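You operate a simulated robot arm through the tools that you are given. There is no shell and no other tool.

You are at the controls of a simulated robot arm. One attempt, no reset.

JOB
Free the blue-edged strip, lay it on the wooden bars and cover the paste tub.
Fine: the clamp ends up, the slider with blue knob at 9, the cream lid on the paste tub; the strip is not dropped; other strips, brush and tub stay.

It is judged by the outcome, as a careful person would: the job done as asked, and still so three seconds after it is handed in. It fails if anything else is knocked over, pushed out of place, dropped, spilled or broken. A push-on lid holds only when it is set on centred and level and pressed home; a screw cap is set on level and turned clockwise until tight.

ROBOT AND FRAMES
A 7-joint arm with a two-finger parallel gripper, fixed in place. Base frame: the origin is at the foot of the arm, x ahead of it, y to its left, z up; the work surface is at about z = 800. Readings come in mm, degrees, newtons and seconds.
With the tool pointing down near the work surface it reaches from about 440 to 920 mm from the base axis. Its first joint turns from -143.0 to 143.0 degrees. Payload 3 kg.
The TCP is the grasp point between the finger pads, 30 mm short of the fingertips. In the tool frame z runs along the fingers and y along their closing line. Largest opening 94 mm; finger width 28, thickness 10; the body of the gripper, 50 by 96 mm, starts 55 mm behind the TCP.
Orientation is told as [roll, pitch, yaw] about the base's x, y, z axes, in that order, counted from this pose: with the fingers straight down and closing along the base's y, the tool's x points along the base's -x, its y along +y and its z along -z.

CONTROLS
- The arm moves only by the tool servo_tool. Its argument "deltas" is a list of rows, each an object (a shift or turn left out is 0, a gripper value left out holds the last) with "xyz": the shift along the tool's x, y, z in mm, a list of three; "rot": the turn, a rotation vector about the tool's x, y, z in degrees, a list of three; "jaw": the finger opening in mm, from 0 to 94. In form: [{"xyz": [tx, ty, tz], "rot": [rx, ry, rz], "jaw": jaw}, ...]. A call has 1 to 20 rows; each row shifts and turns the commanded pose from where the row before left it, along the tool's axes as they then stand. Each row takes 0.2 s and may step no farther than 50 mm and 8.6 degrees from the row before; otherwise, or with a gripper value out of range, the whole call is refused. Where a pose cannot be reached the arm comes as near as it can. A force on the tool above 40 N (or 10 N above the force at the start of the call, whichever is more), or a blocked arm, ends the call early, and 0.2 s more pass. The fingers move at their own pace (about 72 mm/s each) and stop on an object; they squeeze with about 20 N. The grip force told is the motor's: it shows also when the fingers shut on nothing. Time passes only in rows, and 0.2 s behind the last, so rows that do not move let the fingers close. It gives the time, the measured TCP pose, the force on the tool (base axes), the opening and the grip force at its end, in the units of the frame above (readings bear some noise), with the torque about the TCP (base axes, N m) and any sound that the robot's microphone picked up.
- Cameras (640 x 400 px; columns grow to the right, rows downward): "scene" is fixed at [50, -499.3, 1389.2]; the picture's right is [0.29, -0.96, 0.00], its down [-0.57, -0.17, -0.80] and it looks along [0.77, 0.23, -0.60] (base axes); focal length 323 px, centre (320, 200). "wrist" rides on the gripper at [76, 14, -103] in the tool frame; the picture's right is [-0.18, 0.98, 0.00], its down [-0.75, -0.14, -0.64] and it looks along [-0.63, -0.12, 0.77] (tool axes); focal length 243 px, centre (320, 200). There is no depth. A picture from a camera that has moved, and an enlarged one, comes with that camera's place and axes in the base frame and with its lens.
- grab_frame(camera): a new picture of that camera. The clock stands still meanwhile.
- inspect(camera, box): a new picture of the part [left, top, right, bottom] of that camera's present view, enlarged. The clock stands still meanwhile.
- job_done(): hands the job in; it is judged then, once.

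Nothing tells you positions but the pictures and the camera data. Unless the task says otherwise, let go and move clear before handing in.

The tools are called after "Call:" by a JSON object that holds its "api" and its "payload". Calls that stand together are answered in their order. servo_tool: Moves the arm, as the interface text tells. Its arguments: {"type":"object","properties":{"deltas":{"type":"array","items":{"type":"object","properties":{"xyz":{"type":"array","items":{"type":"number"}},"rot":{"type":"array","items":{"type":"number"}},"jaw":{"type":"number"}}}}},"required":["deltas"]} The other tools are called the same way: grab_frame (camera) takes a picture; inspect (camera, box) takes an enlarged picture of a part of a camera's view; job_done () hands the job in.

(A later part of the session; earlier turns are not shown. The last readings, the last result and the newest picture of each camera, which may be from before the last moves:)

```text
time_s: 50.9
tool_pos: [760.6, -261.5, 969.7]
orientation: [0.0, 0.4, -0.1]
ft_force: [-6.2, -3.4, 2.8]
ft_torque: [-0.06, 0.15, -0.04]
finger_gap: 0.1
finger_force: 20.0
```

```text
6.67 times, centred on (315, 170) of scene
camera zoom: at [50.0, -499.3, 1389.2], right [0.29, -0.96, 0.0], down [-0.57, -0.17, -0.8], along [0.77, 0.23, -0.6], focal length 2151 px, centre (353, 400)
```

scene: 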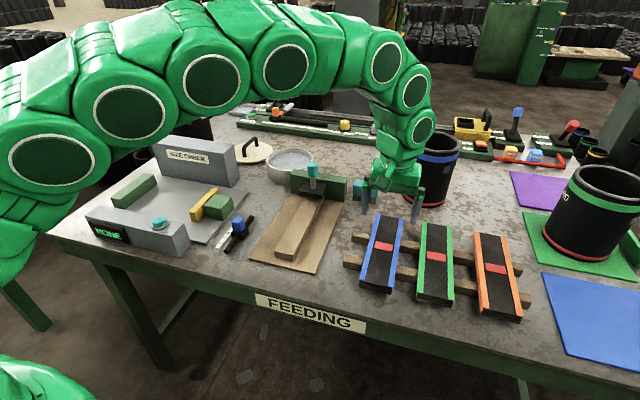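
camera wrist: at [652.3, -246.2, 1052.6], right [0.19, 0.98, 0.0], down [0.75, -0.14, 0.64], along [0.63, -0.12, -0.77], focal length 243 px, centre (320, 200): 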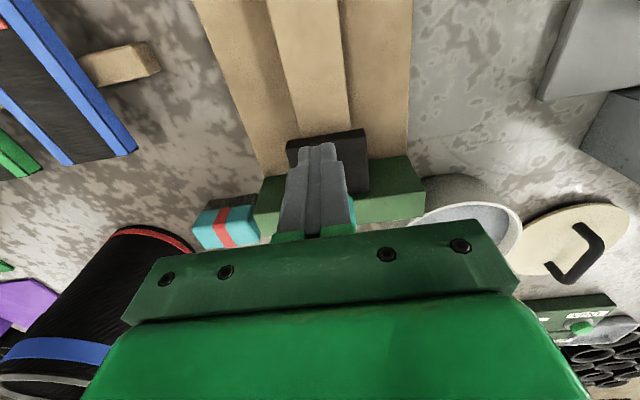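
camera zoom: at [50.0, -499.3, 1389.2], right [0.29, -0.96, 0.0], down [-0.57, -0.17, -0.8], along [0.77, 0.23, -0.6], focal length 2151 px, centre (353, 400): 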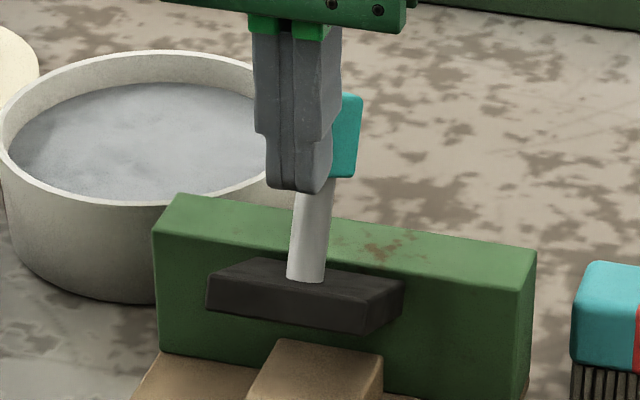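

Call:
{"api": "servo_tool", "payload": {"deltas": [{"xyz": [-1.2, 0, -0.7]}, {"xyz": [-1.2, 0, -0.7]}, {"xyz": [-1.2, 0, -0.7]}, {"xyz": [-1.2, 0, -0.7]}, {"xyz": [-1.2, 0, -0.7]}, {"xyz": [-1.2, 0, -0.7]}]}}

Call:
{"api": "inspect", "payload": {"camera": "scene", "box": [285, 140, 345, 200]}}

```text
time_s: 52.3
tool_pos: [767.8, -262.1, 973.4]
orientation: [0.0, 0.5, -0.2]
ft_force: [0.0, -0.6, -0.5]
ft_torque: [-0.02, 0.01, 0.02]
finger_gap: 0.0
finger_force: 20.0
```

```text
6.67 times, centred on (315, 170) of scene
camera zoom: at [50.0, -499.3, 1389.2], right [0.29, -0.96, 0.0], down [-0.57, -0.17, -0.8], along [0.77, 0.23, -0.6], focal length 2151 px, centre (353, 400)
```

zoom: 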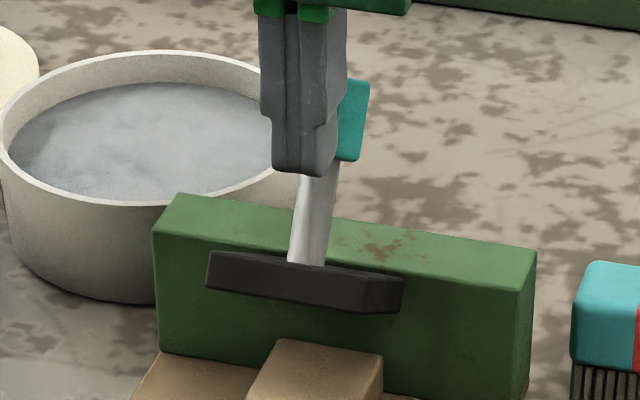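

The contact force vanished: the clamp has snapped past its tipping point. I'll back away and check that it stays up.

Call:
{"api": "servo_tool", "payload": {"deltas": [{"xyz": [5, 0, -10]}, {"xyz": [15, 0, -20]}, {"xyz": [25, 0, -20]}, {"xyz": [30, 20, 0]}, {"xyz": [30, 40, 0]}]}}

Call:
{"api": "grab_frame", "payload": {"camera": "scene"}}

Call:
{"api": "inspect", "payload": {"camera": "scene", "box": [230, 120, 350, 200]}}

Call:
{"api": "grab_frame", "payload": {"camera": "wrist"}}

```text
time_s: 53.5
tool_pos: [663.0, -200.4, 1027.4]
orientation: [0.0, 0.5, -0.1]
ft_force: [0.8, 1.0, -0.7]
ft_torque: [0.01, 0.06, 0.04]
finger_gap: 0.0
finger_force: 20.1
```

```text
taken
```

scene: 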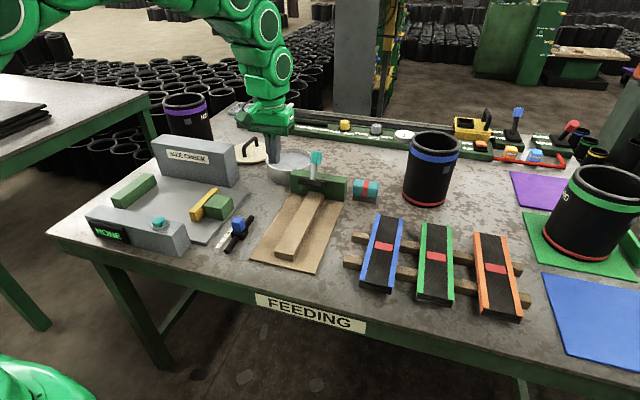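

```text
5.00 times, centred on (290, 160) of scene
camera zoom: at [50.0, -499.3, 1389.2], right [0.29, -0.96, 0.0], down [-0.57, -0.17, -0.8], along [0.77, 0.23, -0.6], focal length 1613 px, centre (470, 400)
```

zoom: 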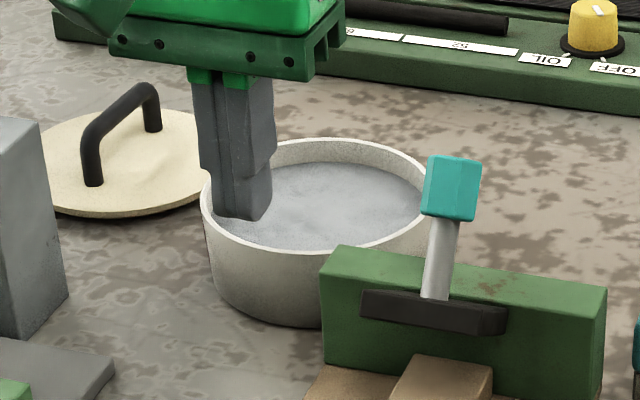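

```text
taken
camera wrist: at [588.3, -185.4, 1131.5], right [0.19, 0.98, 0.0], down [0.76, -0.14, 0.64], along [0.62, -0.12, -0.77], focal length 243 px, centre (320, 200)
```

wrist: 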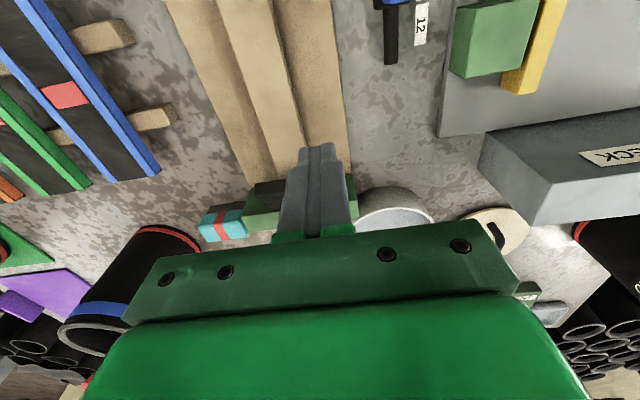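

The clamp stays up at its stop. Now the lid: its arch handle runs roughly along x, centred near (1005, 60) with its top near z≈848. I'll move closer for a better look at lid and tub.

Call:
{"api": "servo_tool", "payload": {"deltas": [{"xyz": [-20, 40, -10], "rot": [0, -0.4, 0], "jaw": 94}, {"xyz": [-30, 40, -10]}, {"xyz": [-30, 40, -5]}, {"xyz": [-30, 40, 0]}, {"xyz": [-30, 40, 0]}, {"xyz": [-30, 40, 0]}]}}

Call:
{"api": "grab_frame", "payload": {"camera": "wrist"}}

Call:
{"api": "inspect", "payload": {"camera": "wrist", "box": [220, 60, 460, 240]}}

Call:
{"api": "inspect", "payload": {"camera": "scene", "box": [225, 125, 325, 195]}}

```text
refused: row 2 steps farther than a row can; nothing moved
```

```text
taken
camera wrist: at [588.3, -185.4, 1131.5], right [0.19, 0.98, 0.0], down [0.76, -0.14, 0.64], along [0.62, -0.12, -0.77], focal length 243 px, centre (320, 200)
```

wrist: 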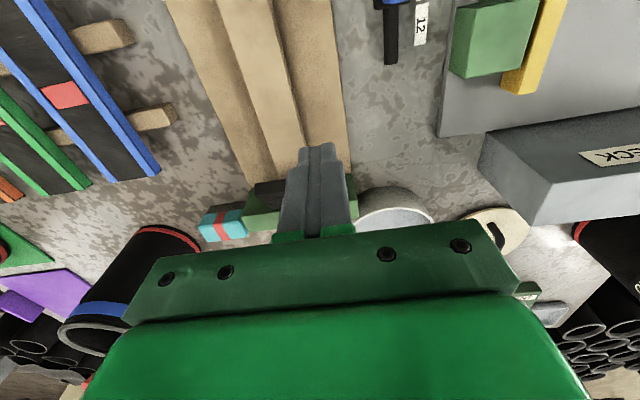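

```text
2.22 times, centred on (340, 150) of wrist
camera zoom: at [588.3, -185.4, 1131.5], right [0.19, 0.98, 0.0], down [0.76, -0.14, 0.64], along [0.62, -0.12, -0.77], focal length 539 px, centre (276, 311)
```

zoom: 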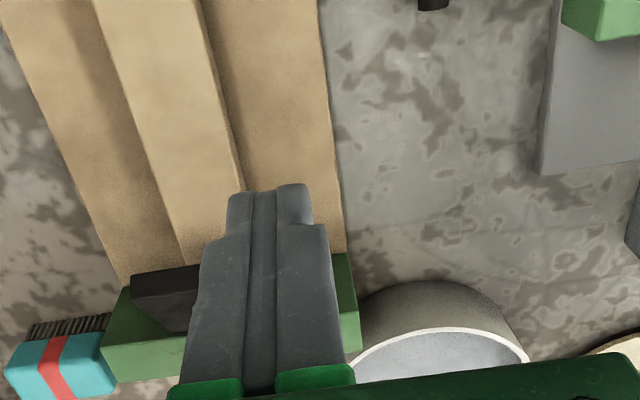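

```text
5.71 times, centred on (275, 160) of scene
camera zoom: at [50.0, -499.3, 1389.2], right [0.29, -0.96, 0.0], down [-0.57, -0.17, -0.8], along [0.77, 0.23, -0.6], focal length 1844 px, centre (577, 429)
```

zoom: 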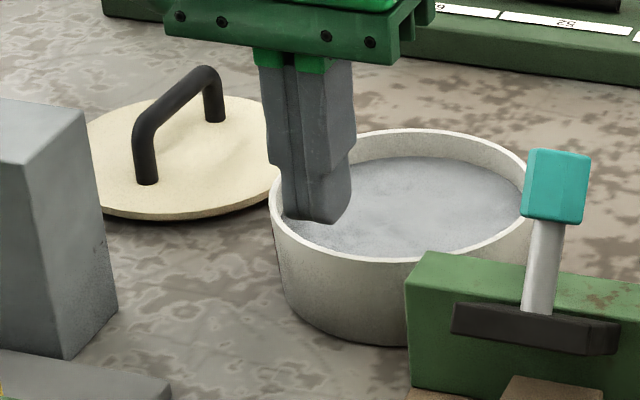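

A row was a little too long, so nothing moved. I'll repeat the approach with smaller steps.

Call:
{"api": "servo_tool", "payload": {"deltas": [{"xyz": [-15, 35, -10], "rot": [0, -0.4, 0], "jaw": 94}, {"xyz": [-27, 36, -8]}, {"xyz": [-27, 36, -5]}, {"xyz": [-27, 36, 0]}, {"xyz": [-27, 36, 0]}, {"xyz": [-27, 36, 0]}, {"xyz": [-27, 25, 0]}]}}

Call:
{"api": "grab_frame", "payload": {"camera": "wrist"}}

Call:
{"api": "inspect", "payload": {"camera": "wrist", "box": [220, 60, 460, 240]}}

Call:
{"api": "inspect", "payload": {"camera": "scene", "box": [225, 125, 325, 195]}}

```text
time_s: 55.1
tool_pos: [841.6, 39.3, 1047.3]
orientation: [0.1, 0.0, -0.2]
ft_force: [0.2, 0.2, 1.0]
ft_torque: [-0.02, 0.0, -0.01]
finger_gap: 93.9
finger_force: 0.0
```

```text
taken
camera wrist: at [765.6, 53.5, 1149.4], right [0.19, 0.98, 0.0], down [0.75, -0.14, 0.64], along [0.63, -0.12, -0.77], focal length 243 px, centre (320, 200)
```

wrist: 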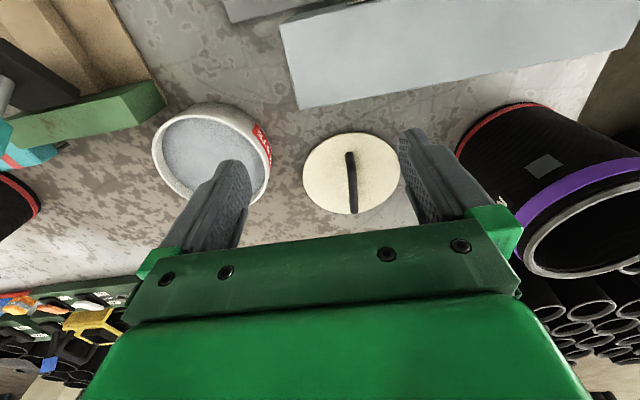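

```text
2.22 times, centred on (340, 150) of wrist
camera zoom: at [765.6, 53.5, 1149.4], right [0.19, 0.98, 0.0], down [0.75, -0.14, 0.64], along [0.63, -0.12, -0.77], focal length 539 px, centre (276, 311)
```

zoom: 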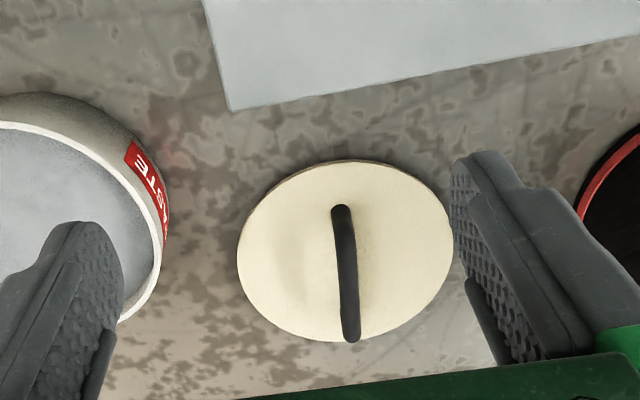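

```text
5.71 times, centred on (275, 160) of scene
camera zoom: at [50.0, -499.3, 1389.2], right [0.29, -0.96, 0.0], down [-0.57, -0.17, -0.8], along [0.77, 0.23, -0.6], focal length 1844 px, centre (577, 429)
```

zoom: 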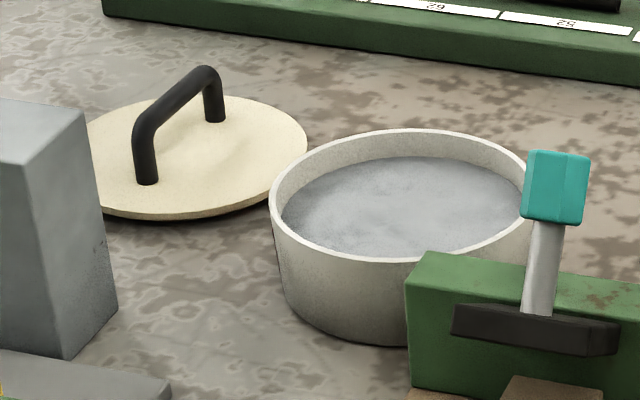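

I can now see the lid (centre ≈ (1002, 60), 160 mm across) with its handle bar along x, yawed about -2.6°, bar centre at z≈847. It's beyond the straight-down reach, so I'll tilt the tool about 21° outward and move toward it, checking the reach.

Call:
{"api": "servo_tool", "payload": {"deltas": [{"rot": [0, 0, 2.4]}, {"rot": [0, -7, 0], "jaw": 60}, {"rot": [0, -7, 0]}, {"rot": [0, -7, 0]}, {"xyz": [-25, 8, 30]}, {"xyz": [-25, 8, 30]}, {"xyz": [-20, 8, 30]}]}}

Call:
{"api": "grab_frame", "payload": {"camera": "wrist"}}

Call:
{"api": "grab_frame", "payload": {"camera": "scene"}}

```text
time_s: 56.7
tool_pos: [939.6, 59.4, 988.0]
orientation: [-0.1, -21.0, -2.6]
ft_force: [0.1, 0.5, 0.3]
ft_torque: [0.0, 0.0, -0.01]
finger_gap: 60.1
finger_force: 0.0
```

```text
taken
camera wrist: at [832.0, 79.2, 1057.8], right [0.22, 0.97, 0.07], down [0.47, -0.16, 0.87], along [0.86, -0.16, -0.49], focal length 243 px, centre (320, 200)
```

wrist: 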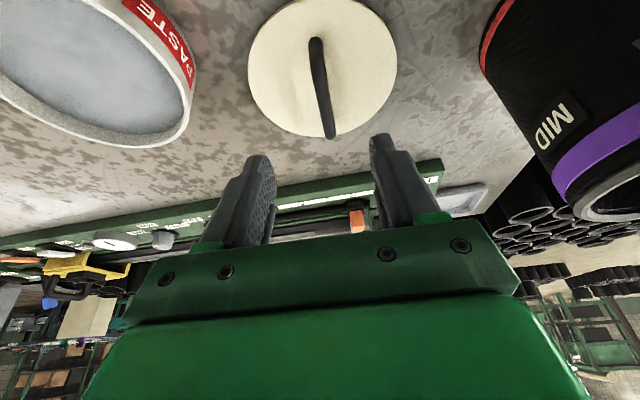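

```text
taken
```

scene: 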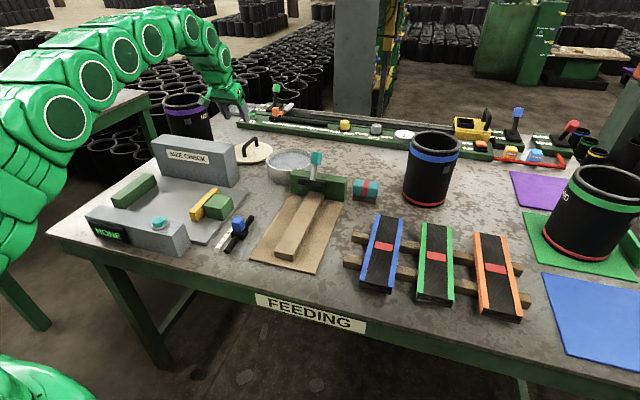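

Call:
{"api": "servo_tool", "payload": {"deltas": [{"xyz": [-4.1, 1, 30]}, {"xyz": [-4.1, 1, 30]}, {"xyz": [-4.1, 1, 25]}]}}

Call:
{"api": "grab_frame", "payload": {"camera": "wrist"}}

Call:
{"api": "inspect", "payload": {"camera": "scene", "box": [200, 100, 310, 190]}}

```text
time_s: 57.5
tool_pos: [981.2, 60.0, 912.0]
orientation: [-0.1, -20.9, -2.5]
ft_force: [-0.5, 0.1, 0.5]
ft_torque: [-0.02, 0.03, -0.01]
finger_gap: 60.2
finger_force: 0.0
```

```text
taken
camera wrist: at [874.1, 78.3, 981.1], right [0.22, 0.97, 0.06], down [0.47, -0.16, 0.87], along [0.86, -0.16, -0.49], focal length 243 px, centre (320, 200)
```

wrist: 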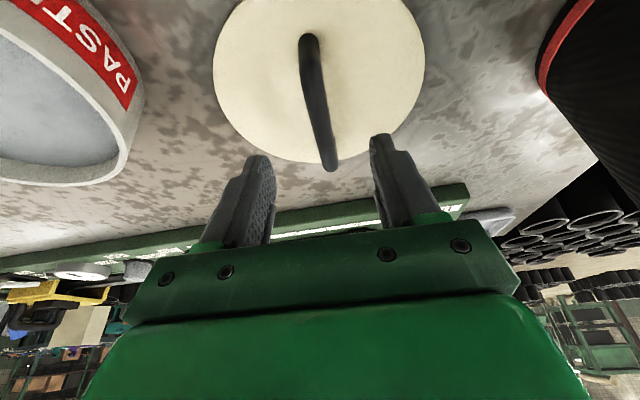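

```text
4.44 times, centred on (255, 145) of scene
camera zoom: at [50.0, -499.3, 1389.2], right [0.29, -0.96, 0.0], down [-0.57, -0.17, -0.8], along [0.77, 0.23, -0.6], focal length 1434 px, centre (609, 444)
```

zoom: 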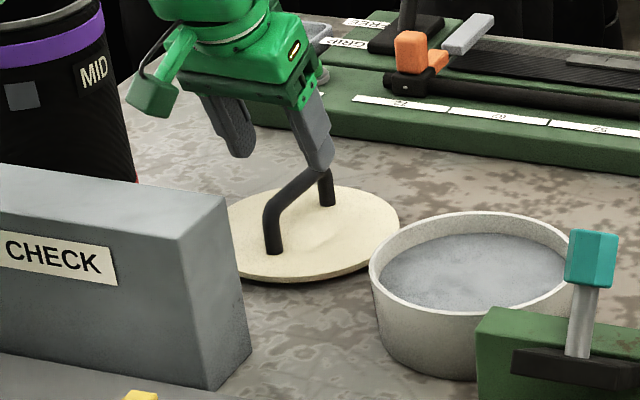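

Reach is fine; the approach axis points right at the middle of the handle bar. Moving in along the tool axis.

Call:
{"api": "servo_tool", "payload": {"deltas": [{"xyz": [0, 1.5, 15]}, {"xyz": [0, 0.5, 15]}, {"xyz": [0, 0, 15]}]}}

Call:
{"api": "grab_frame", "payload": {"camera": "wrist"}}

Call:
{"api": "inspect", "payload": {"camera": "scene", "box": [200, 100, 310, 190]}}

```text
time_s: 58.3
tool_pos: [998.5, 61.0, 870.8]
orientation: [0.0, -21.0, -2.5]
ft_force: [0.1, -0.1, 0.2]
ft_torque: [0.0, -0.02, 0.0]
finger_gap: 60.2
finger_force: 0.0
```

```text
taken
camera wrist: at [891.1, 79.9, 940.1], right [0.22, 0.97, 0.07], down [0.47, -0.16, 0.87], along [0.86, -0.16, -0.49], focal length 243 px, centre (320, 200)
```

wrist: 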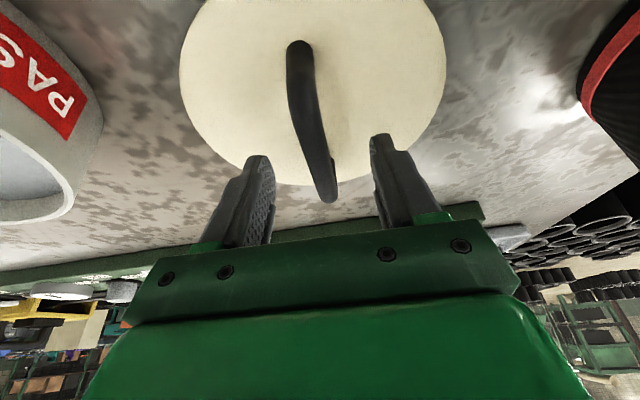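

```text
4.44 times, centred on (255, 145) of scene
camera zoom: at [50.0, -499.3, 1389.2], right [0.29, -0.96, 0.0], down [-0.57, -0.17, -0.8], along [0.77, 0.23, -0.6], focal length 1434 px, centre (609, 444)
```

zoom: 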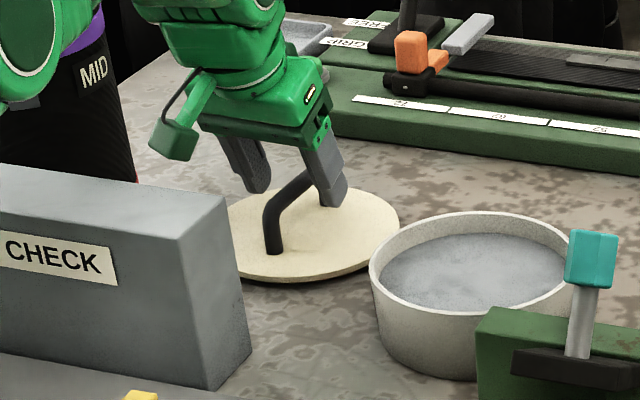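

Call:
{"api": "servo_tool", "payload": {"deltas": [{"xyz": [0, 0, 10]}, {"xyz": [0, 0, 9]}]}}

Call:
{"api": "inspect", "payload": {"camera": "scene", "box": [215, 110, 305, 185]}}

Call:
{"api": "inspect", "payload": {"camera": "wrist", "box": [200, 20, 440, 240]}}

```text
time_s: 58.9
tool_pos: [1004.3, 59.8, 852.9]
orientation: [0.0, -20.9, -2.5]
ft_force: [0.2, 0.2, -0.3]
ft_torque: [-0.01, 0.02, -0.04]
finger_gap: 60.0
finger_force: 0.0
```

```text
5.33 times, centred on (260, 148) of scene
camera zoom: at [50.0, -499.3, 1389.2], right [0.29, -0.96, 0.0], down [-0.57, -0.17, -0.8], along [0.77, 0.23, -0.6], focal length 1721 px, centre (640, 480)
```

zoom: 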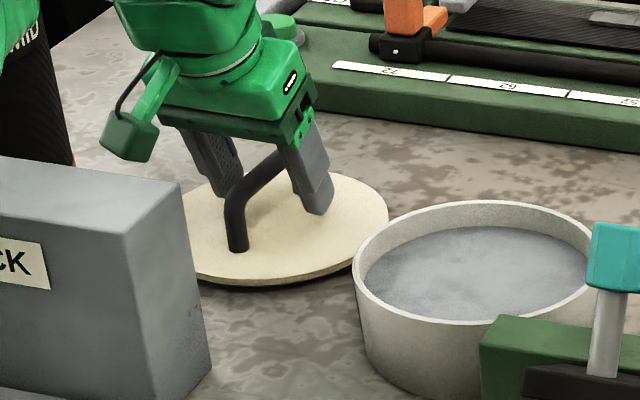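

```text
1.82 times, centred on (320, 130) of wrist
camera zoom: at [897.5, 79.2, 922.6], right [0.22, 0.97, 0.07], down [0.47, -0.16, 0.87], along [0.86, -0.16, -0.49], focal length 441 px, centre (320, 327)
```

zoom: 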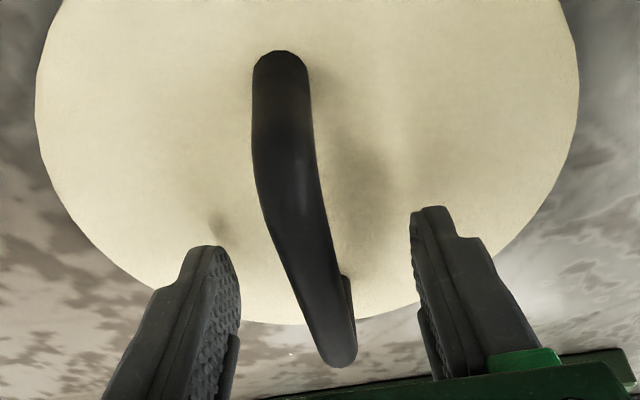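

The bar is centred between the pads. Closing on it.

Call:
{"api": "servo_tool", "payload": {"deltas": [{"jaw": 4}, {"jaw": 4}, {"jaw": 4}]}}

Call:
{"api": "inspect", "payload": {"camera": "scene", "box": [215, 110, 305, 185]}}

Call:
{"api": "inspect", "payload": {"camera": "wrist", "box": [200, 20, 440, 240]}}

```text
time_s: 59.7
tool_pos: [1005.0, 60.5, 853.0]
orientation: [-0.1, -20.9, -2.5]
ft_force: [-0.3, 0.2, 2.3]
ft_torque: [-0.01, 0.03, 0.02]
finger_gap: 17.5
finger_force: 19.9
```

```text
5.33 times, centred on (260, 148) of scene
camera zoom: at [50.0, -499.3, 1389.2], right [0.29, -0.96, 0.0], down [-0.57, -0.17, -0.8], along [0.77, 0.23, -0.6], focal length 1721 px, centre (640, 480)
```

zoom: 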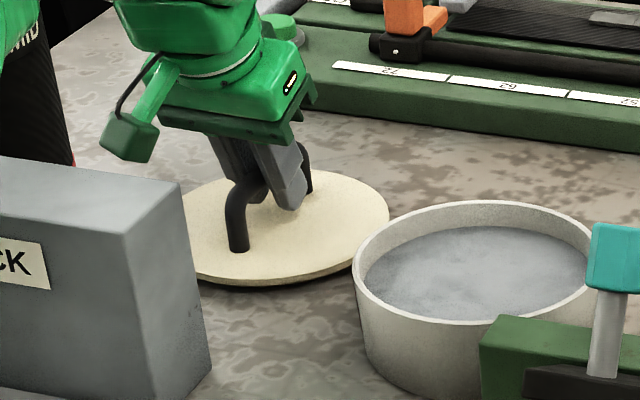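

```text
1.82 times, centred on (320, 130) of wrist
camera zoom: at [897.5, 79.2, 922.1], right [0.22, 0.97, 0.07], down [0.47, -0.16, 0.87], along [0.86, -0.16, -0.49], focal length 441 px, centre (320, 327)
```

zoom: 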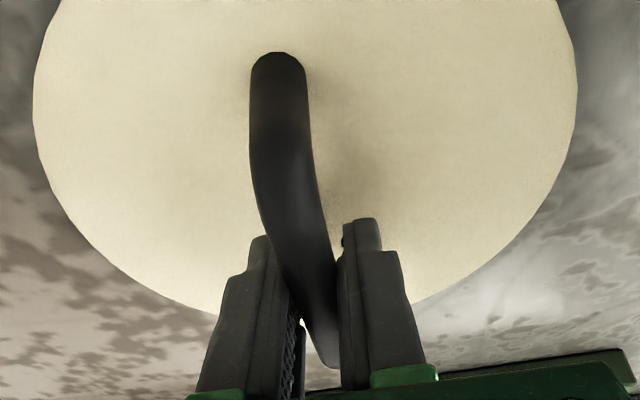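

The handle is held (17.5 mm). I'll lift straight up slightly and check that the lid hangs level.

Call:
{"api": "servo_tool", "payload": {"deltas": [{"xyz": [-1.1, 0, -2.8]}, {"xyz": [-1.8, 0, -4.7]}, {"xyz": [-3.6, 0, -9.3]}, {"xyz": [-5.4, 0, -14]}]}}

Call:
{"api": "inspect", "payload": {"camera": "scene", "box": [215, 100, 305, 185]}}

Call:
{"api": "grab_frame", "payload": {"camera": "wrist"}}

```text
time_s: 60.7
tool_pos: [1005.2, 58.9, 884.7]
orientation: [0.1, -20.8, -2.5]
ft_force: [-0.7, 0.7, -1.3]
ft_torque: [0.03, 0.01, 0.04]
finger_gap: 17.3
finger_force: 19.9
```

```text
4.71 times, centred on (260, 142) of scene
camera zoom: at [50.0, -499.3, 1389.2], right [0.29, -0.96, 0.0], down [-0.57, -0.17, -0.8], along [0.77, 0.23, -0.6], focal length 1518 px, centre (602, 471)
```

zoom: 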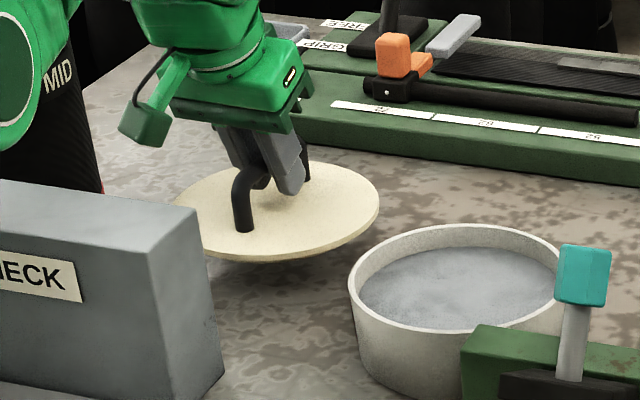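

```text
taken
camera wrist: at [897.9, 78.2, 954.7], right [0.22, 0.97, 0.07], down [0.47, -0.16, 0.87], along [0.86, -0.16, -0.49], focal length 243 px, centre (320, 200)
```

wrist: 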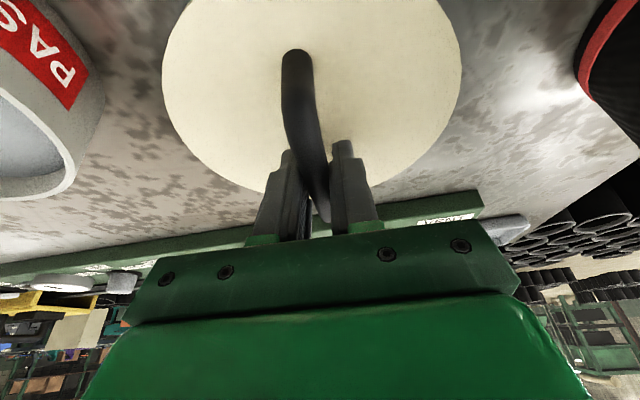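

The lid hangs level and held. Before carrying it, I'll measure the tub's rim more exactly.

Call:
{"api": "inspect", "payload": {"camera": "scene", "box": [260, 140, 324, 190]}}

Call:
{"api": "inspect", "payload": {"camera": "scene", "box": [240, 120, 340, 200]}}

```text
8.00 times, centred on (292, 165) of scene
camera zoom: at [50.0, -499.3, 1389.2], right [0.29, -0.96, 0.0], down [-0.57, -0.17, -0.8], along [0.77, 0.23, -0.6], focal length 2581 px, centre (544, 480)
```

zoom: 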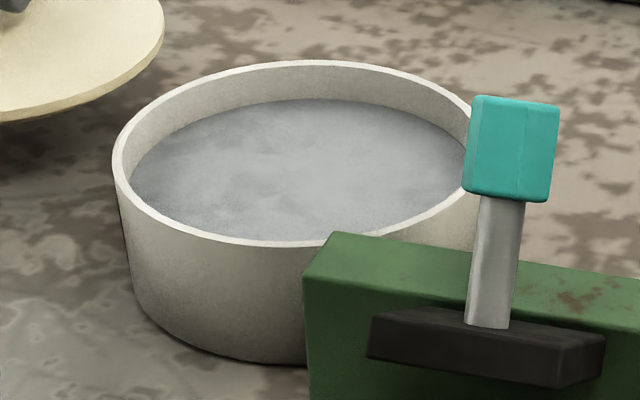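

```text
5.00 times, centred on (290, 160) of scene
camera zoom: at [50.0, -499.3, 1389.2], right [0.29, -0.96, 0.0], down [-0.57, -0.17, -0.8], along [0.77, 0.23, -0.6], focal length 1613 px, centre (470, 400)
```

zoom: 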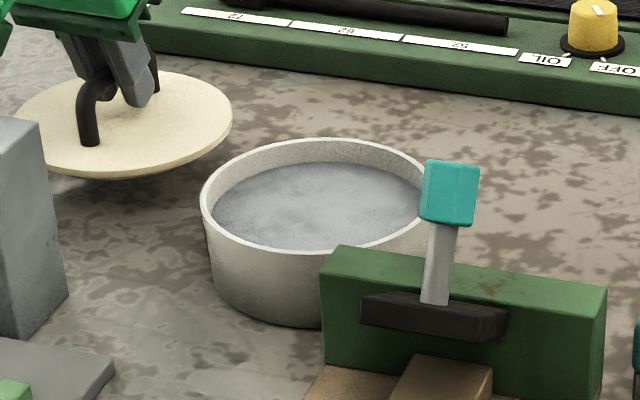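

The tub's rim is centred near (913, -135) at z≈861, about 154 mm across; the lid hangs centred under the grip with its underside 53 mm below the TCP. I'll raise and carry it over the tub.

Call:
{"api": "servo_tool", "payload": {"deltas": [{"xyz": [-8, 0, -20]}, {"xyz": [-10, 0, -26]}, {"xyz": [-9, 0, -24]}, {"xyz": [8, -20, -3]}, {"xyz": [13, -33, -5]}, {"xyz": [13, -33, -5]}, {"xyz": [13, -33, -5]}, {"xyz": [13, -33, -5]}, {"xyz": [10, -26, -4]}, {"xyz": [8, -20, -3]}]}}

Call:
{"api": "grab_frame", "payload": {"camera": "scene"}}

Call:
{"api": "inspect", "payload": {"camera": "scene", "box": [240, 110, 340, 190]}}

Call:
{"api": "grab_frame", "payload": {"camera": "wrist"}}

```text
time_s: 62.9
tool_pos: [902.7, -133.0, 939.9]
orientation: [0.1, -20.8, -2.5]
ft_force: [-0.7, 0.3, -0.1]
ft_torque: [0.0, -0.04, 0.0]
finger_gap: 17.2
finger_force: 19.9
out of reach, approached as far as the arm can: row 1, 2, 3
```

```text
taken
```

scene: 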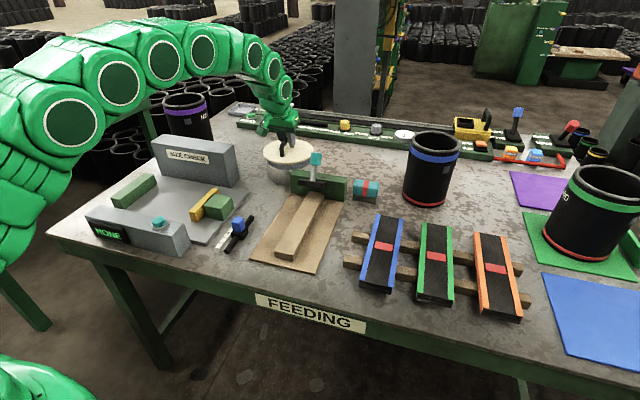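

```text
5.00 times, centred on (290, 150) of scene
camera zoom: at [50.0, -499.3, 1389.2], right [0.29, -0.96, 0.0], down [-0.57, -0.17, -0.8], along [0.77, 0.23, -0.6], focal length 1613 px, centre (470, 450)
```

zoom: 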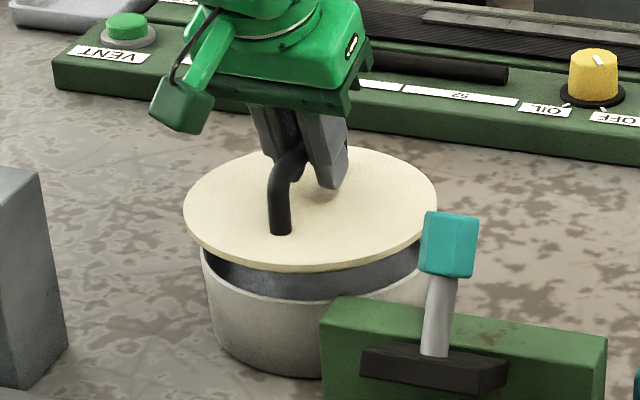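

```text
taken
camera wrist: at [796.0, -114.1, 1008.7], right [0.22, 0.97, 0.07], down [0.47, -0.16, 0.87], along [0.86, -0.16, -0.49], focal length 243 px, centre (320, 200)
```

wrist: 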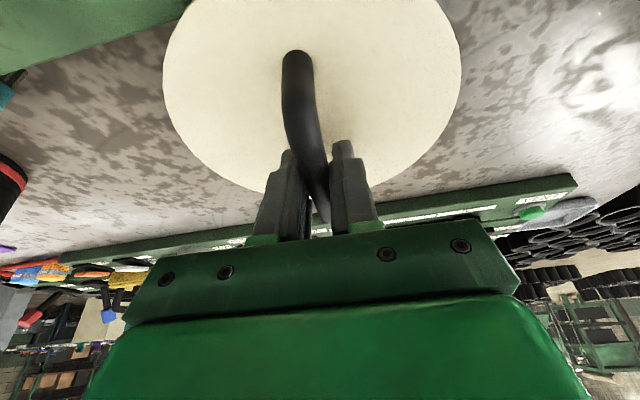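

The lid is above the tub, about 10 mm short in x. I'll adjust to the tub's centre and lower slightly, then verify alignment.

Call:
{"api": "servo_tool", "payload": {"deltas": [{"xyz": [-4, -0.8, 4.2]}, {"xyz": [-4.1, -0.7, 4.2]}, {"xyz": [0, 0, 0]}]}}

Call:
{"api": "inspect", "payload": {"camera": "scene", "box": [260, 130, 324, 190]}}

Call:
{"api": "inspect", "payload": {"camera": "scene", "box": [240, 110, 340, 190]}}

```text
time_s: 63.7
tool_pos: [913.9, -135.2, 936.1]
orientation: [0.0, -20.9, -2.5]
ft_force: [-1.0, -0.4, 0.1]
ft_torque: [0.01, 0.01, -0.03]
finger_gap: 17.5
finger_force: 19.6
```

```text
6.67 times, centred on (292, 160) of scene
camera zoom: at [50.0, -499.3, 1389.2], right [0.29, -0.96, 0.0], down [-0.57, -0.17, -0.8], along [0.77, 0.23, -0.6], focal length 2151 px, centre (507, 467)
```

zoom: 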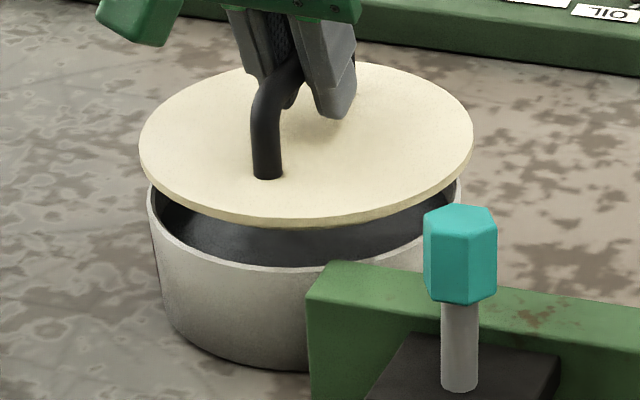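

```text
5.00 times, centred on (290, 150) of scene
camera zoom: at [50.0, -499.3, 1389.2], right [0.29, -0.96, 0.0], down [-0.57, -0.17, -0.8], along [0.77, 0.23, -0.6], focal length 1613 px, centre (470, 450)
```

zoom: 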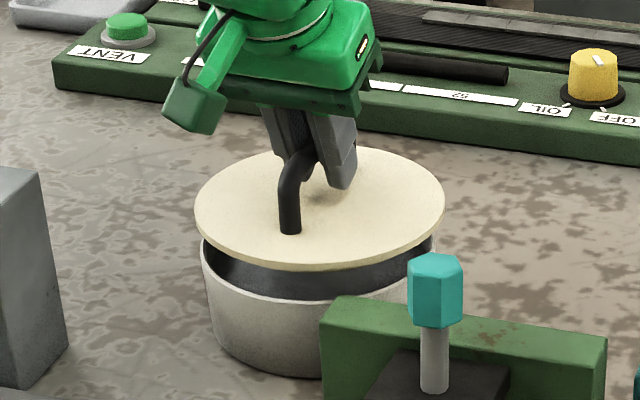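

The lid looks nearly centred over the tub, though the clamp has dropped again — 35° wasn't a stable position, so I'll have to swing it much further later. First I'll check lid alignment closely on both sides.

Call:
{"api": "inspect", "payload": {"camera": "scene", "box": [276, 145, 300, 175]}}

Call:
{"api": "inspect", "payload": {"camera": "scene", "box": [296, 145, 326, 175]}}

Call:
{"api": "grab_frame", "payload": {"camera": "wrist"}}

```text
13.33 times, centred on (288, 160) of scene
camera zoom: at [50.0, -499.3, 1389.2], right [0.29, -0.96, 0.0], down [-0.57, -0.17, -0.8], along [0.77, 0.23, -0.6], focal length 4302 px, centre (747, 733)
```

zoom: 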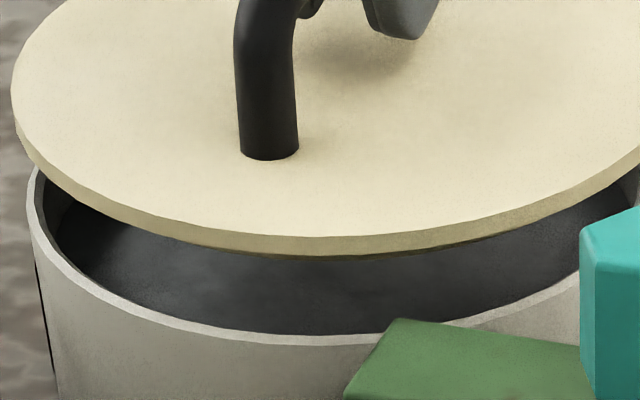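

```text
13.33 times, centred on (311, 160) of scene
camera zoom: at [50.0, -499.3, 1389.2], right [0.29, -0.96, 0.0], down [-0.57, -0.17, -0.8], along [0.77, 0.23, -0.6], focal length 4302 px, centre (440, 733)
```

zoom: 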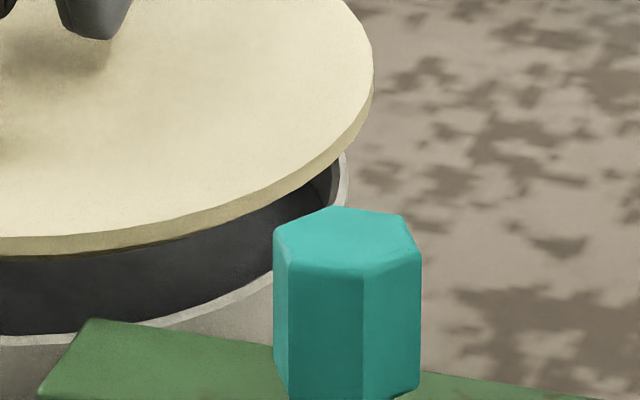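

```text
taken
camera wrist: at [806.9, -116.1, 1003.8], right [0.22, 0.97, 0.07], down [0.47, -0.16, 0.87], along [0.86, -0.16, -0.49], focal length 243 px, centre (320, 200)
```

wrist: 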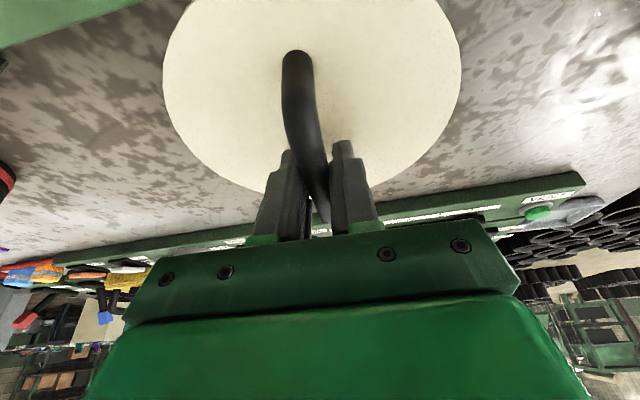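

The lid is about 2 mm too far toward -y relative to the rim. I'll correct this and lower to just above the rim.

Call:
{"api": "servo_tool", "payload": {"deltas": [{"xyz": [0.6, 1.9, -0.2]}, {"xyz": [2.5, 0, 6.5]}, {"xyz": [2.5, 0, 6.5]}, {"xyz": [0, 0, 0]}]}}

Call:
{"api": "inspect", "payload": {"camera": "scene", "box": [260, 135, 320, 185]}}

```text
time_s: 64.7
tool_pos: [913.5, -134.0, 922.3]
orientation: [0.0, -20.8, -2.6]
ft_force: [-0.4, -0.4, -1.4]
ft_torque: [-0.03, 0.01, 0.03]
finger_gap: 17.0
finger_force: 20.0
```

```text
8.00 times, centred on (290, 160) of scene
camera zoom: at [50.0, -499.3, 1389.2], right [0.29, -0.96, 0.0], down [-0.57, -0.17, -0.8], along [0.77, 0.23, -0.6], focal length 2581 px, centre (560, 520)
```

zoom: 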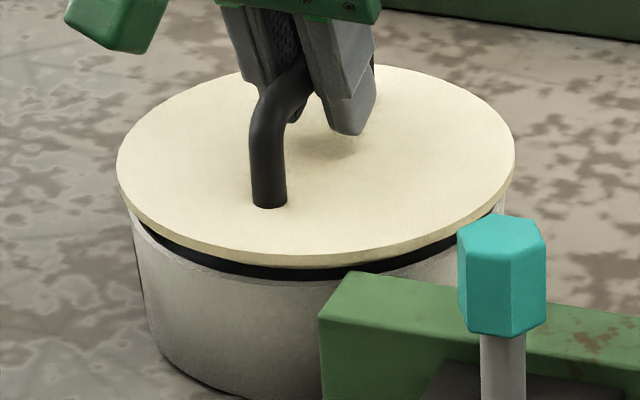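

Alignment looks good on both sides. Lowering gently to contact.

Call:
{"api": "servo_tool", "payload": {"deltas": [{"xyz": [0.71, 0, 1.87]}, {"xyz": [0.71, 0, 1.87]}, {"xyz": [0.36, 0, 0.93]}]}}

Call:
{"api": "servo_tool", "payload": {"deltas": [{"xyz": [0.36, 0, 0.93]}, {"xyz": [0.36, 0, 0.93]}]}}

Call:
{"api": "inspect", "payload": {"camera": "scene", "box": [260, 135, 320, 185]}}

```text
time_s: 65.5
tool_pos: [912.9, -134.0, 916.6]
orientation: [0.0, -20.9, -2.5]
ft_force: [1.4, -0.8, -0.5]
ft_torque: [-0.02, 0.01, 0.01]
finger_gap: 17.2
finger_force: 20.2
```

```text
time_s: 66.1
tool_pos: [913.7, -132.9, 914.0]
orientation: [0.1, -20.9, -2.6]
ft_force: [0.8, 0.2, -0.3]
ft_torque: [-0.01, 0.01, 0.02]
finger_gap: 17.0
finger_force: 19.8
```

```text
8.00 times, centred on (290, 160) of scene
camera zoom: at [50.0, -499.3, 1389.2], right [0.29, -0.96, 0.0], down [-0.57, -0.17, -0.8], along [0.77, 0.23, -0.6], focal length 2581 px, centre (560, 520)
```

zoom: 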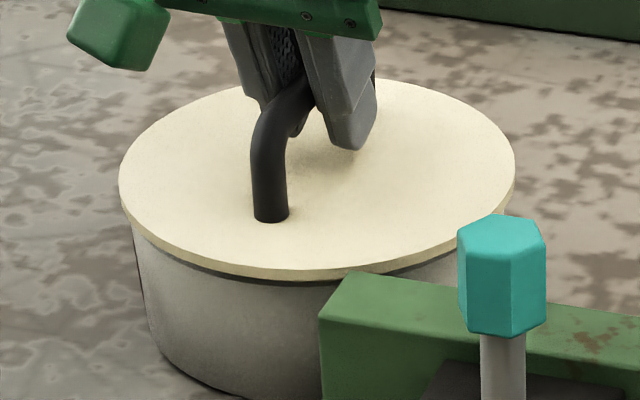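

Call:
{"api": "servo_tool", "payload": {"deltas": [{"xyz": [0.36, 0, 0.93]}, {"xyz": [0, 0, 0]}]}}

Call:
{"api": "servo_tool", "payload": {"deltas": [{"xyz": [0.36, 0, 0.93]}, {"xyz": [0, 0, 0]}]}}

Call:
{"api": "servo_tool", "payload": {"deltas": [{"xyz": [0.36, 0, 0.93]}, {"xyz": [0, 0, 0]}]}}

```text
time_s: 66.7
tool_pos: [913.0, -133.5, 913.4]
orientation: [0.0, -21.0, -2.6]
ft_force: [0.0, 0.0, 3.0]
ft_torque: [0.03, 0.18, -0.02]
finger_gap: 16.9
finger_force: 20.4
```

```text
time_s: 67.3
tool_pos: [913.1, -133.2, 912.5]
orientation: [0.0, -21.1, -2.5]
ft_force: [3.9, 1.3, 15.0]
ft_torque: [0.03, 0.37, -0.02]
finger_gap: 17.4
finger_force: 19.9
```

```text
time_s: 67.9
tool_pos: [913.3, -132.4, 912.8]
orientation: [0.0, -21.0, -2.5]
ft_force: [6.3, 1.9, 17.2]
ft_torque: [0.03, 0.22, 0.02]
finger_gap: 17.3
finger_force: 20.4
```

Call:
{"api": "inspect", "payload": {"camera": "scene", "box": [260, 135, 320, 185]}}

Call:
{"api": "servo_tool", "payload": {"deltas": [{"xyz": [0.3, 0, 0.8]}, {"xyz": [0, 0, 0]}, {"xyz": [0, 0, 0]}]}}

```text
8.00 times, centred on (290, 160) of scene
camera zoom: at [50.0, -499.3, 1389.2], right [0.29, -0.96, 0.0], down [-0.57, -0.17, -0.8], along [0.77, 0.23, -0.6], focal length 2581 px, centre (560, 520)
```

zoom: 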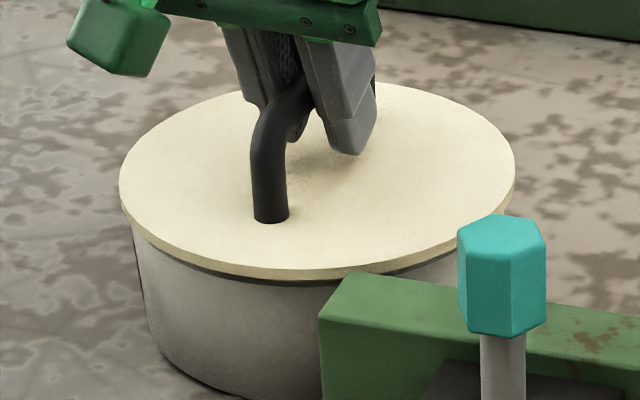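

```text
time_s: 68.7
tool_pos: [912.9, -132.7, 910.3]
orientation: [0.1, -20.9, -2.5]
ft_force: [4.4, 2.3, 16.9]
ft_torque: [0.03, 0.29, -0.02]
finger_gap: 17.6
finger_force: 20.0
```

The lid sits on the rim with ~17 N, but the grip slips on the bar rather than seating it further. I'll release, back out, and press it home with closed fingertips on top of the handle.

Call:
{"api": "servo_tool", "payload": {"deltas": [{"xyz": [-0.7, 0, -1.8]}, {"jaw": 60}, {"jaw": 60}, {"xyz": [0, 0, -10]}, {"xyz": [0, 0, -25]}, {"xyz": [0, 0, -25]}]}}

Call:
{"api": "inspect", "payload": {"camera": "scene", "box": [260, 135, 320, 185]}}

Call:
{"api": "grab_frame", "payload": {"camera": "wrist"}}

```text
time_s: 70.1
tool_pos: [890.2, -132.6, 966.8]
orientation: [0.0, -20.8, -2.6]
ft_force: [-0.4, 0.6, -0.3]
ft_torque: [0.01, 0.0, -0.02]
finger_gap: 60.0
finger_force: 0.1
```

```text
8.00 times, centred on (290, 160) of scene
camera zoom: at [50.0, -499.3, 1389.2], right [0.29, -0.96, 0.0], down [-0.57, -0.17, -0.8], along [0.77, 0.23, -0.6], focal length 2581 px, centre (560, 520)
```

zoom: 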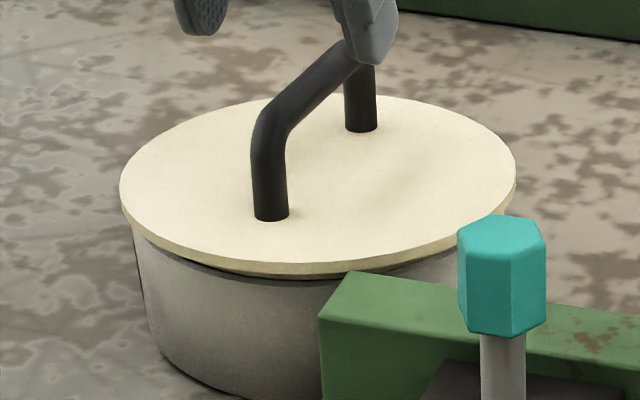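

```text
taken
camera wrist: at [783.5, -112.5, 1035.5], right [0.22, 0.97, 0.07], down [0.47, -0.16, 0.87], along [0.86, -0.16, -0.49], focal length 243 px, centre (320, 200)
```

wrist: 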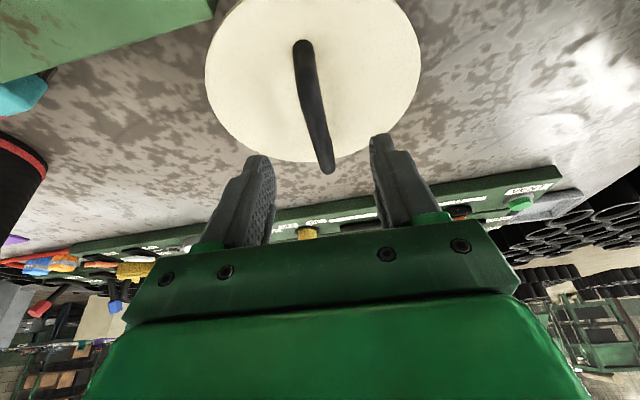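

The lid now seems slightly tilted, with its near edge a bit high. Let me look closer before pressing.

Call:
{"api": "inspect", "payload": {"camera": "scene", "box": [270, 150, 308, 180]}}

Call:
{"api": "inspect", "payload": {"camera": "scene", "box": [290, 140, 328, 170]}}

Call:
{"api": "inspect", "payload": {"camera": "wrist", "box": [180, 0, 440, 190]}}

```text
13.33 times, centred on (289, 165) of scene
camera zoom: at [50.0, -499.3, 1389.2], right [0.29, -0.96, 0.0], down [-0.57, -0.17, -0.8], along [0.77, 0.23, -0.6], focal length 4302 px, centre (733, 667)
```

zoom: 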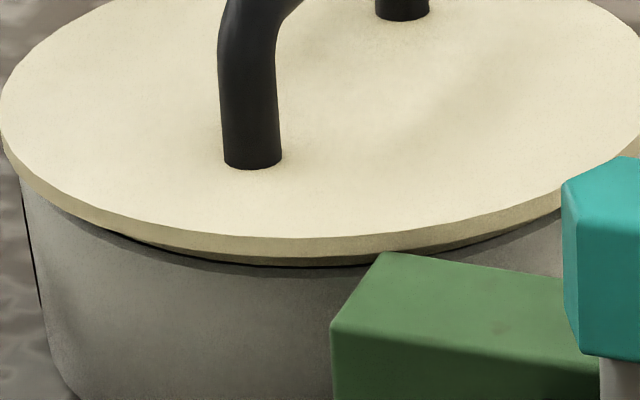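

```text
13.33 times, centred on (309, 155) of scene
camera zoom: at [50.0, -499.3, 1389.2], right [0.29, -0.96, 0.0], down [-0.57, -0.17, -0.8], along [0.77, 0.23, -0.6], focal length 4302 px, centre (467, 800)
```

zoom: 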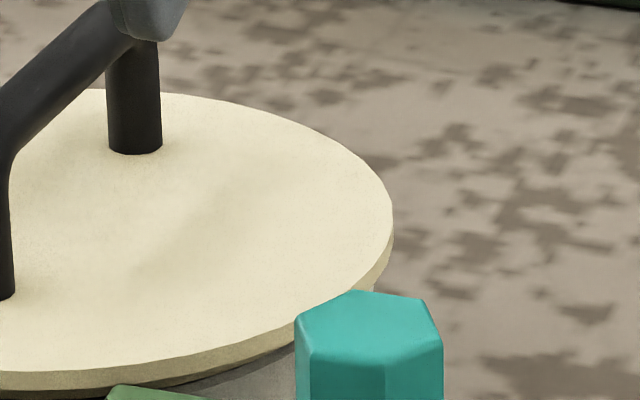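

```text
2.11 times, centred on (310, 95) of wrist
camera zoom: at [783.5, -112.5, 1035.5], right [0.22, 0.97, 0.07], down [0.47, -0.16, 0.87], along [0.86, -0.16, -0.49], focal length 511 px, centre (341, 421)
```

zoom: 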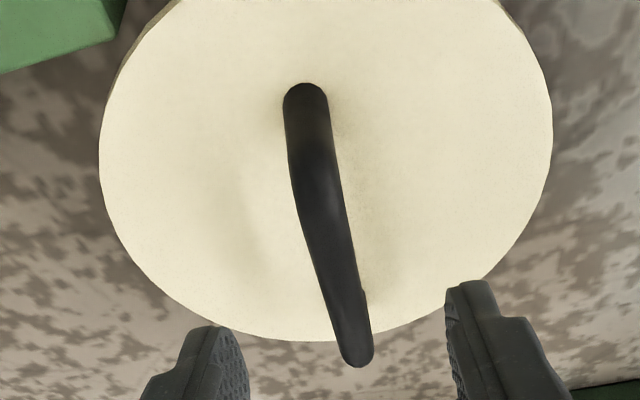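

The lid is well centred but its near edge stands a few millimetres proud. I'll bring the closed fingers upright above the middle of the handle and press straight down.

Call:
{"api": "servo_tool", "payload": {"deltas": [{"xyz": [0, 0, -5], "rot": [0, 7, 0], "jaw": 0}, {"rot": [0, 7, 0]}, {"rot": [0, 6.9, 0]}, {"xyz": [-8, 0, 0]}, {"xyz": [-8, 0, 0]}, {"xyz": [-6, 0, 0]}, {"xyz": [0, 0, 0]}]}}

Call:
{"api": "inspect", "payload": {"camera": "scene", "box": [250, 120, 330, 185]}}

Call:
{"api": "grab_frame", "payload": {"camera": "wrist"}}

```text
time_s: 71.0
tool_pos: [854.5, -129.5, 949.2]
orientation: [0.6, 7.8, -2.7]
ft_force: [0.6, -0.4, 0.0]
ft_torque: [0.01, -0.02, 0.03]
finger_gap: 0.1
finger_force: 19.2
out of reach, approached as far as the arm can: row 4
stopped in row 4: the force on the tool passed its limit at 65 N (the readings are from after the stop); the commanded pose is now the measured one
```

```text
6.15 times, centred on (290, 152) of scene
camera zoom: at [50.0, -499.3, 1389.2], right [0.29, -0.96, 0.0], down [-0.57, -0.17, -0.8], along [0.77, 0.23, -0.6], focal length 1985 px, centre (505, 492)
```

zoom: 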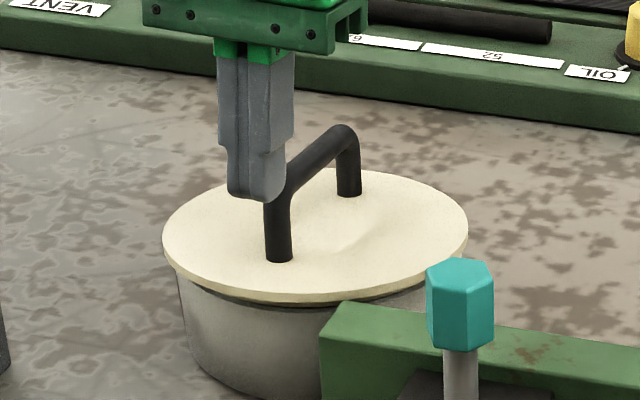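

```text
taken
camera wrist: at [792.5, -113.1, 1062.1], right [0.23, 0.97, -0.01], down [0.83, -0.19, 0.53], along [0.52, -0.13, -0.85], focal length 243 px, centre (320, 200)
```

wrist: 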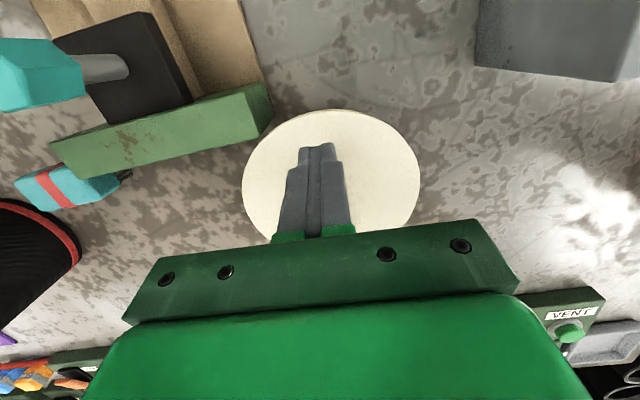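

The upright pose is out of reach there and the fingers bumped the handle; the lid hasn't shifted noticeably. I'll rise, restore the outward tilt, and press with that instead.

Call:
{"api": "servo_tool", "payload": {"deltas": [{"xyz": [0, 0, -8]}, {"xyz": [0, 0, -15]}, {"xyz": [5, 0, -15]}]}}

Call:
{"api": "servo_tool", "payload": {"deltas": [{"rot": [0, -7, 0]}, {"rot": [0, -7, 0]}, {"rot": [0.6, -7, 0]}, {"rot": [0, -7.5, 0]}]}}

Call:
{"api": "inspect", "payload": {"camera": "scene", "box": [250, 120, 330, 185]}}

Call:
{"api": "grab_frame", "payload": {"camera": "wrist"}}

```text
time_s: 71.8
tool_pos: [843.7, -127.9, 980.4]
orientation: [0.5, 7.8, -2.7]
ft_force: [0.3, 0.1, 0.3]
ft_torque: [0.02, 0.04, 0.01]
finger_gap: 0.1
finger_force: 19.9
out of reach, approached as far as the arm can: row 2
```

```text
time_s: 72.8
tool_pos: [844.5, -128.5, 981.9]
orientation: [0.1, -20.7, -2.9]
ft_force: [0.3, -0.1, 0.0]
ft_torque: [-0.03, 0.0, -0.01]
finger_gap: 0.0
finger_force: 20.2
```

```text
6.15 times, centred on (290, 152) of scene
camera zoom: at [50.0, -499.3, 1389.2], right [0.29, -0.96, 0.0], down [-0.57, -0.17, -0.8], along [0.77, 0.23, -0.6], focal length 1985 px, centre (505, 492)
```

zoom: 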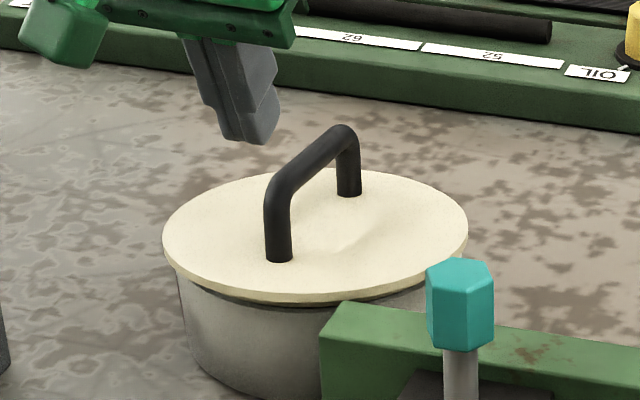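

```text
taken
camera wrist: at [736.8, -108.5, 1051.1], right [0.22, 0.97, 0.07], down [0.47, -0.17, 0.87], along [0.85, -0.16, -0.49], focal length 243 px, centre (320, 200)
```

wrist: 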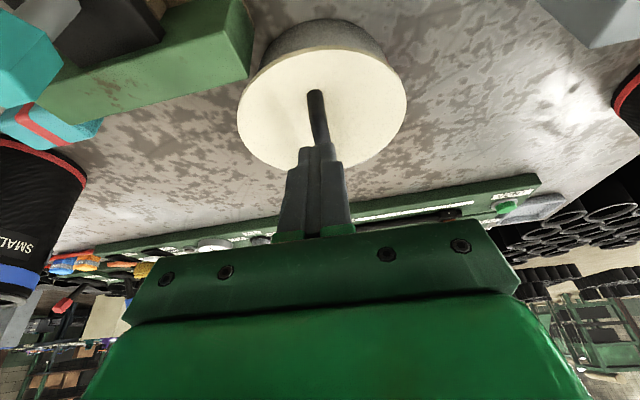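

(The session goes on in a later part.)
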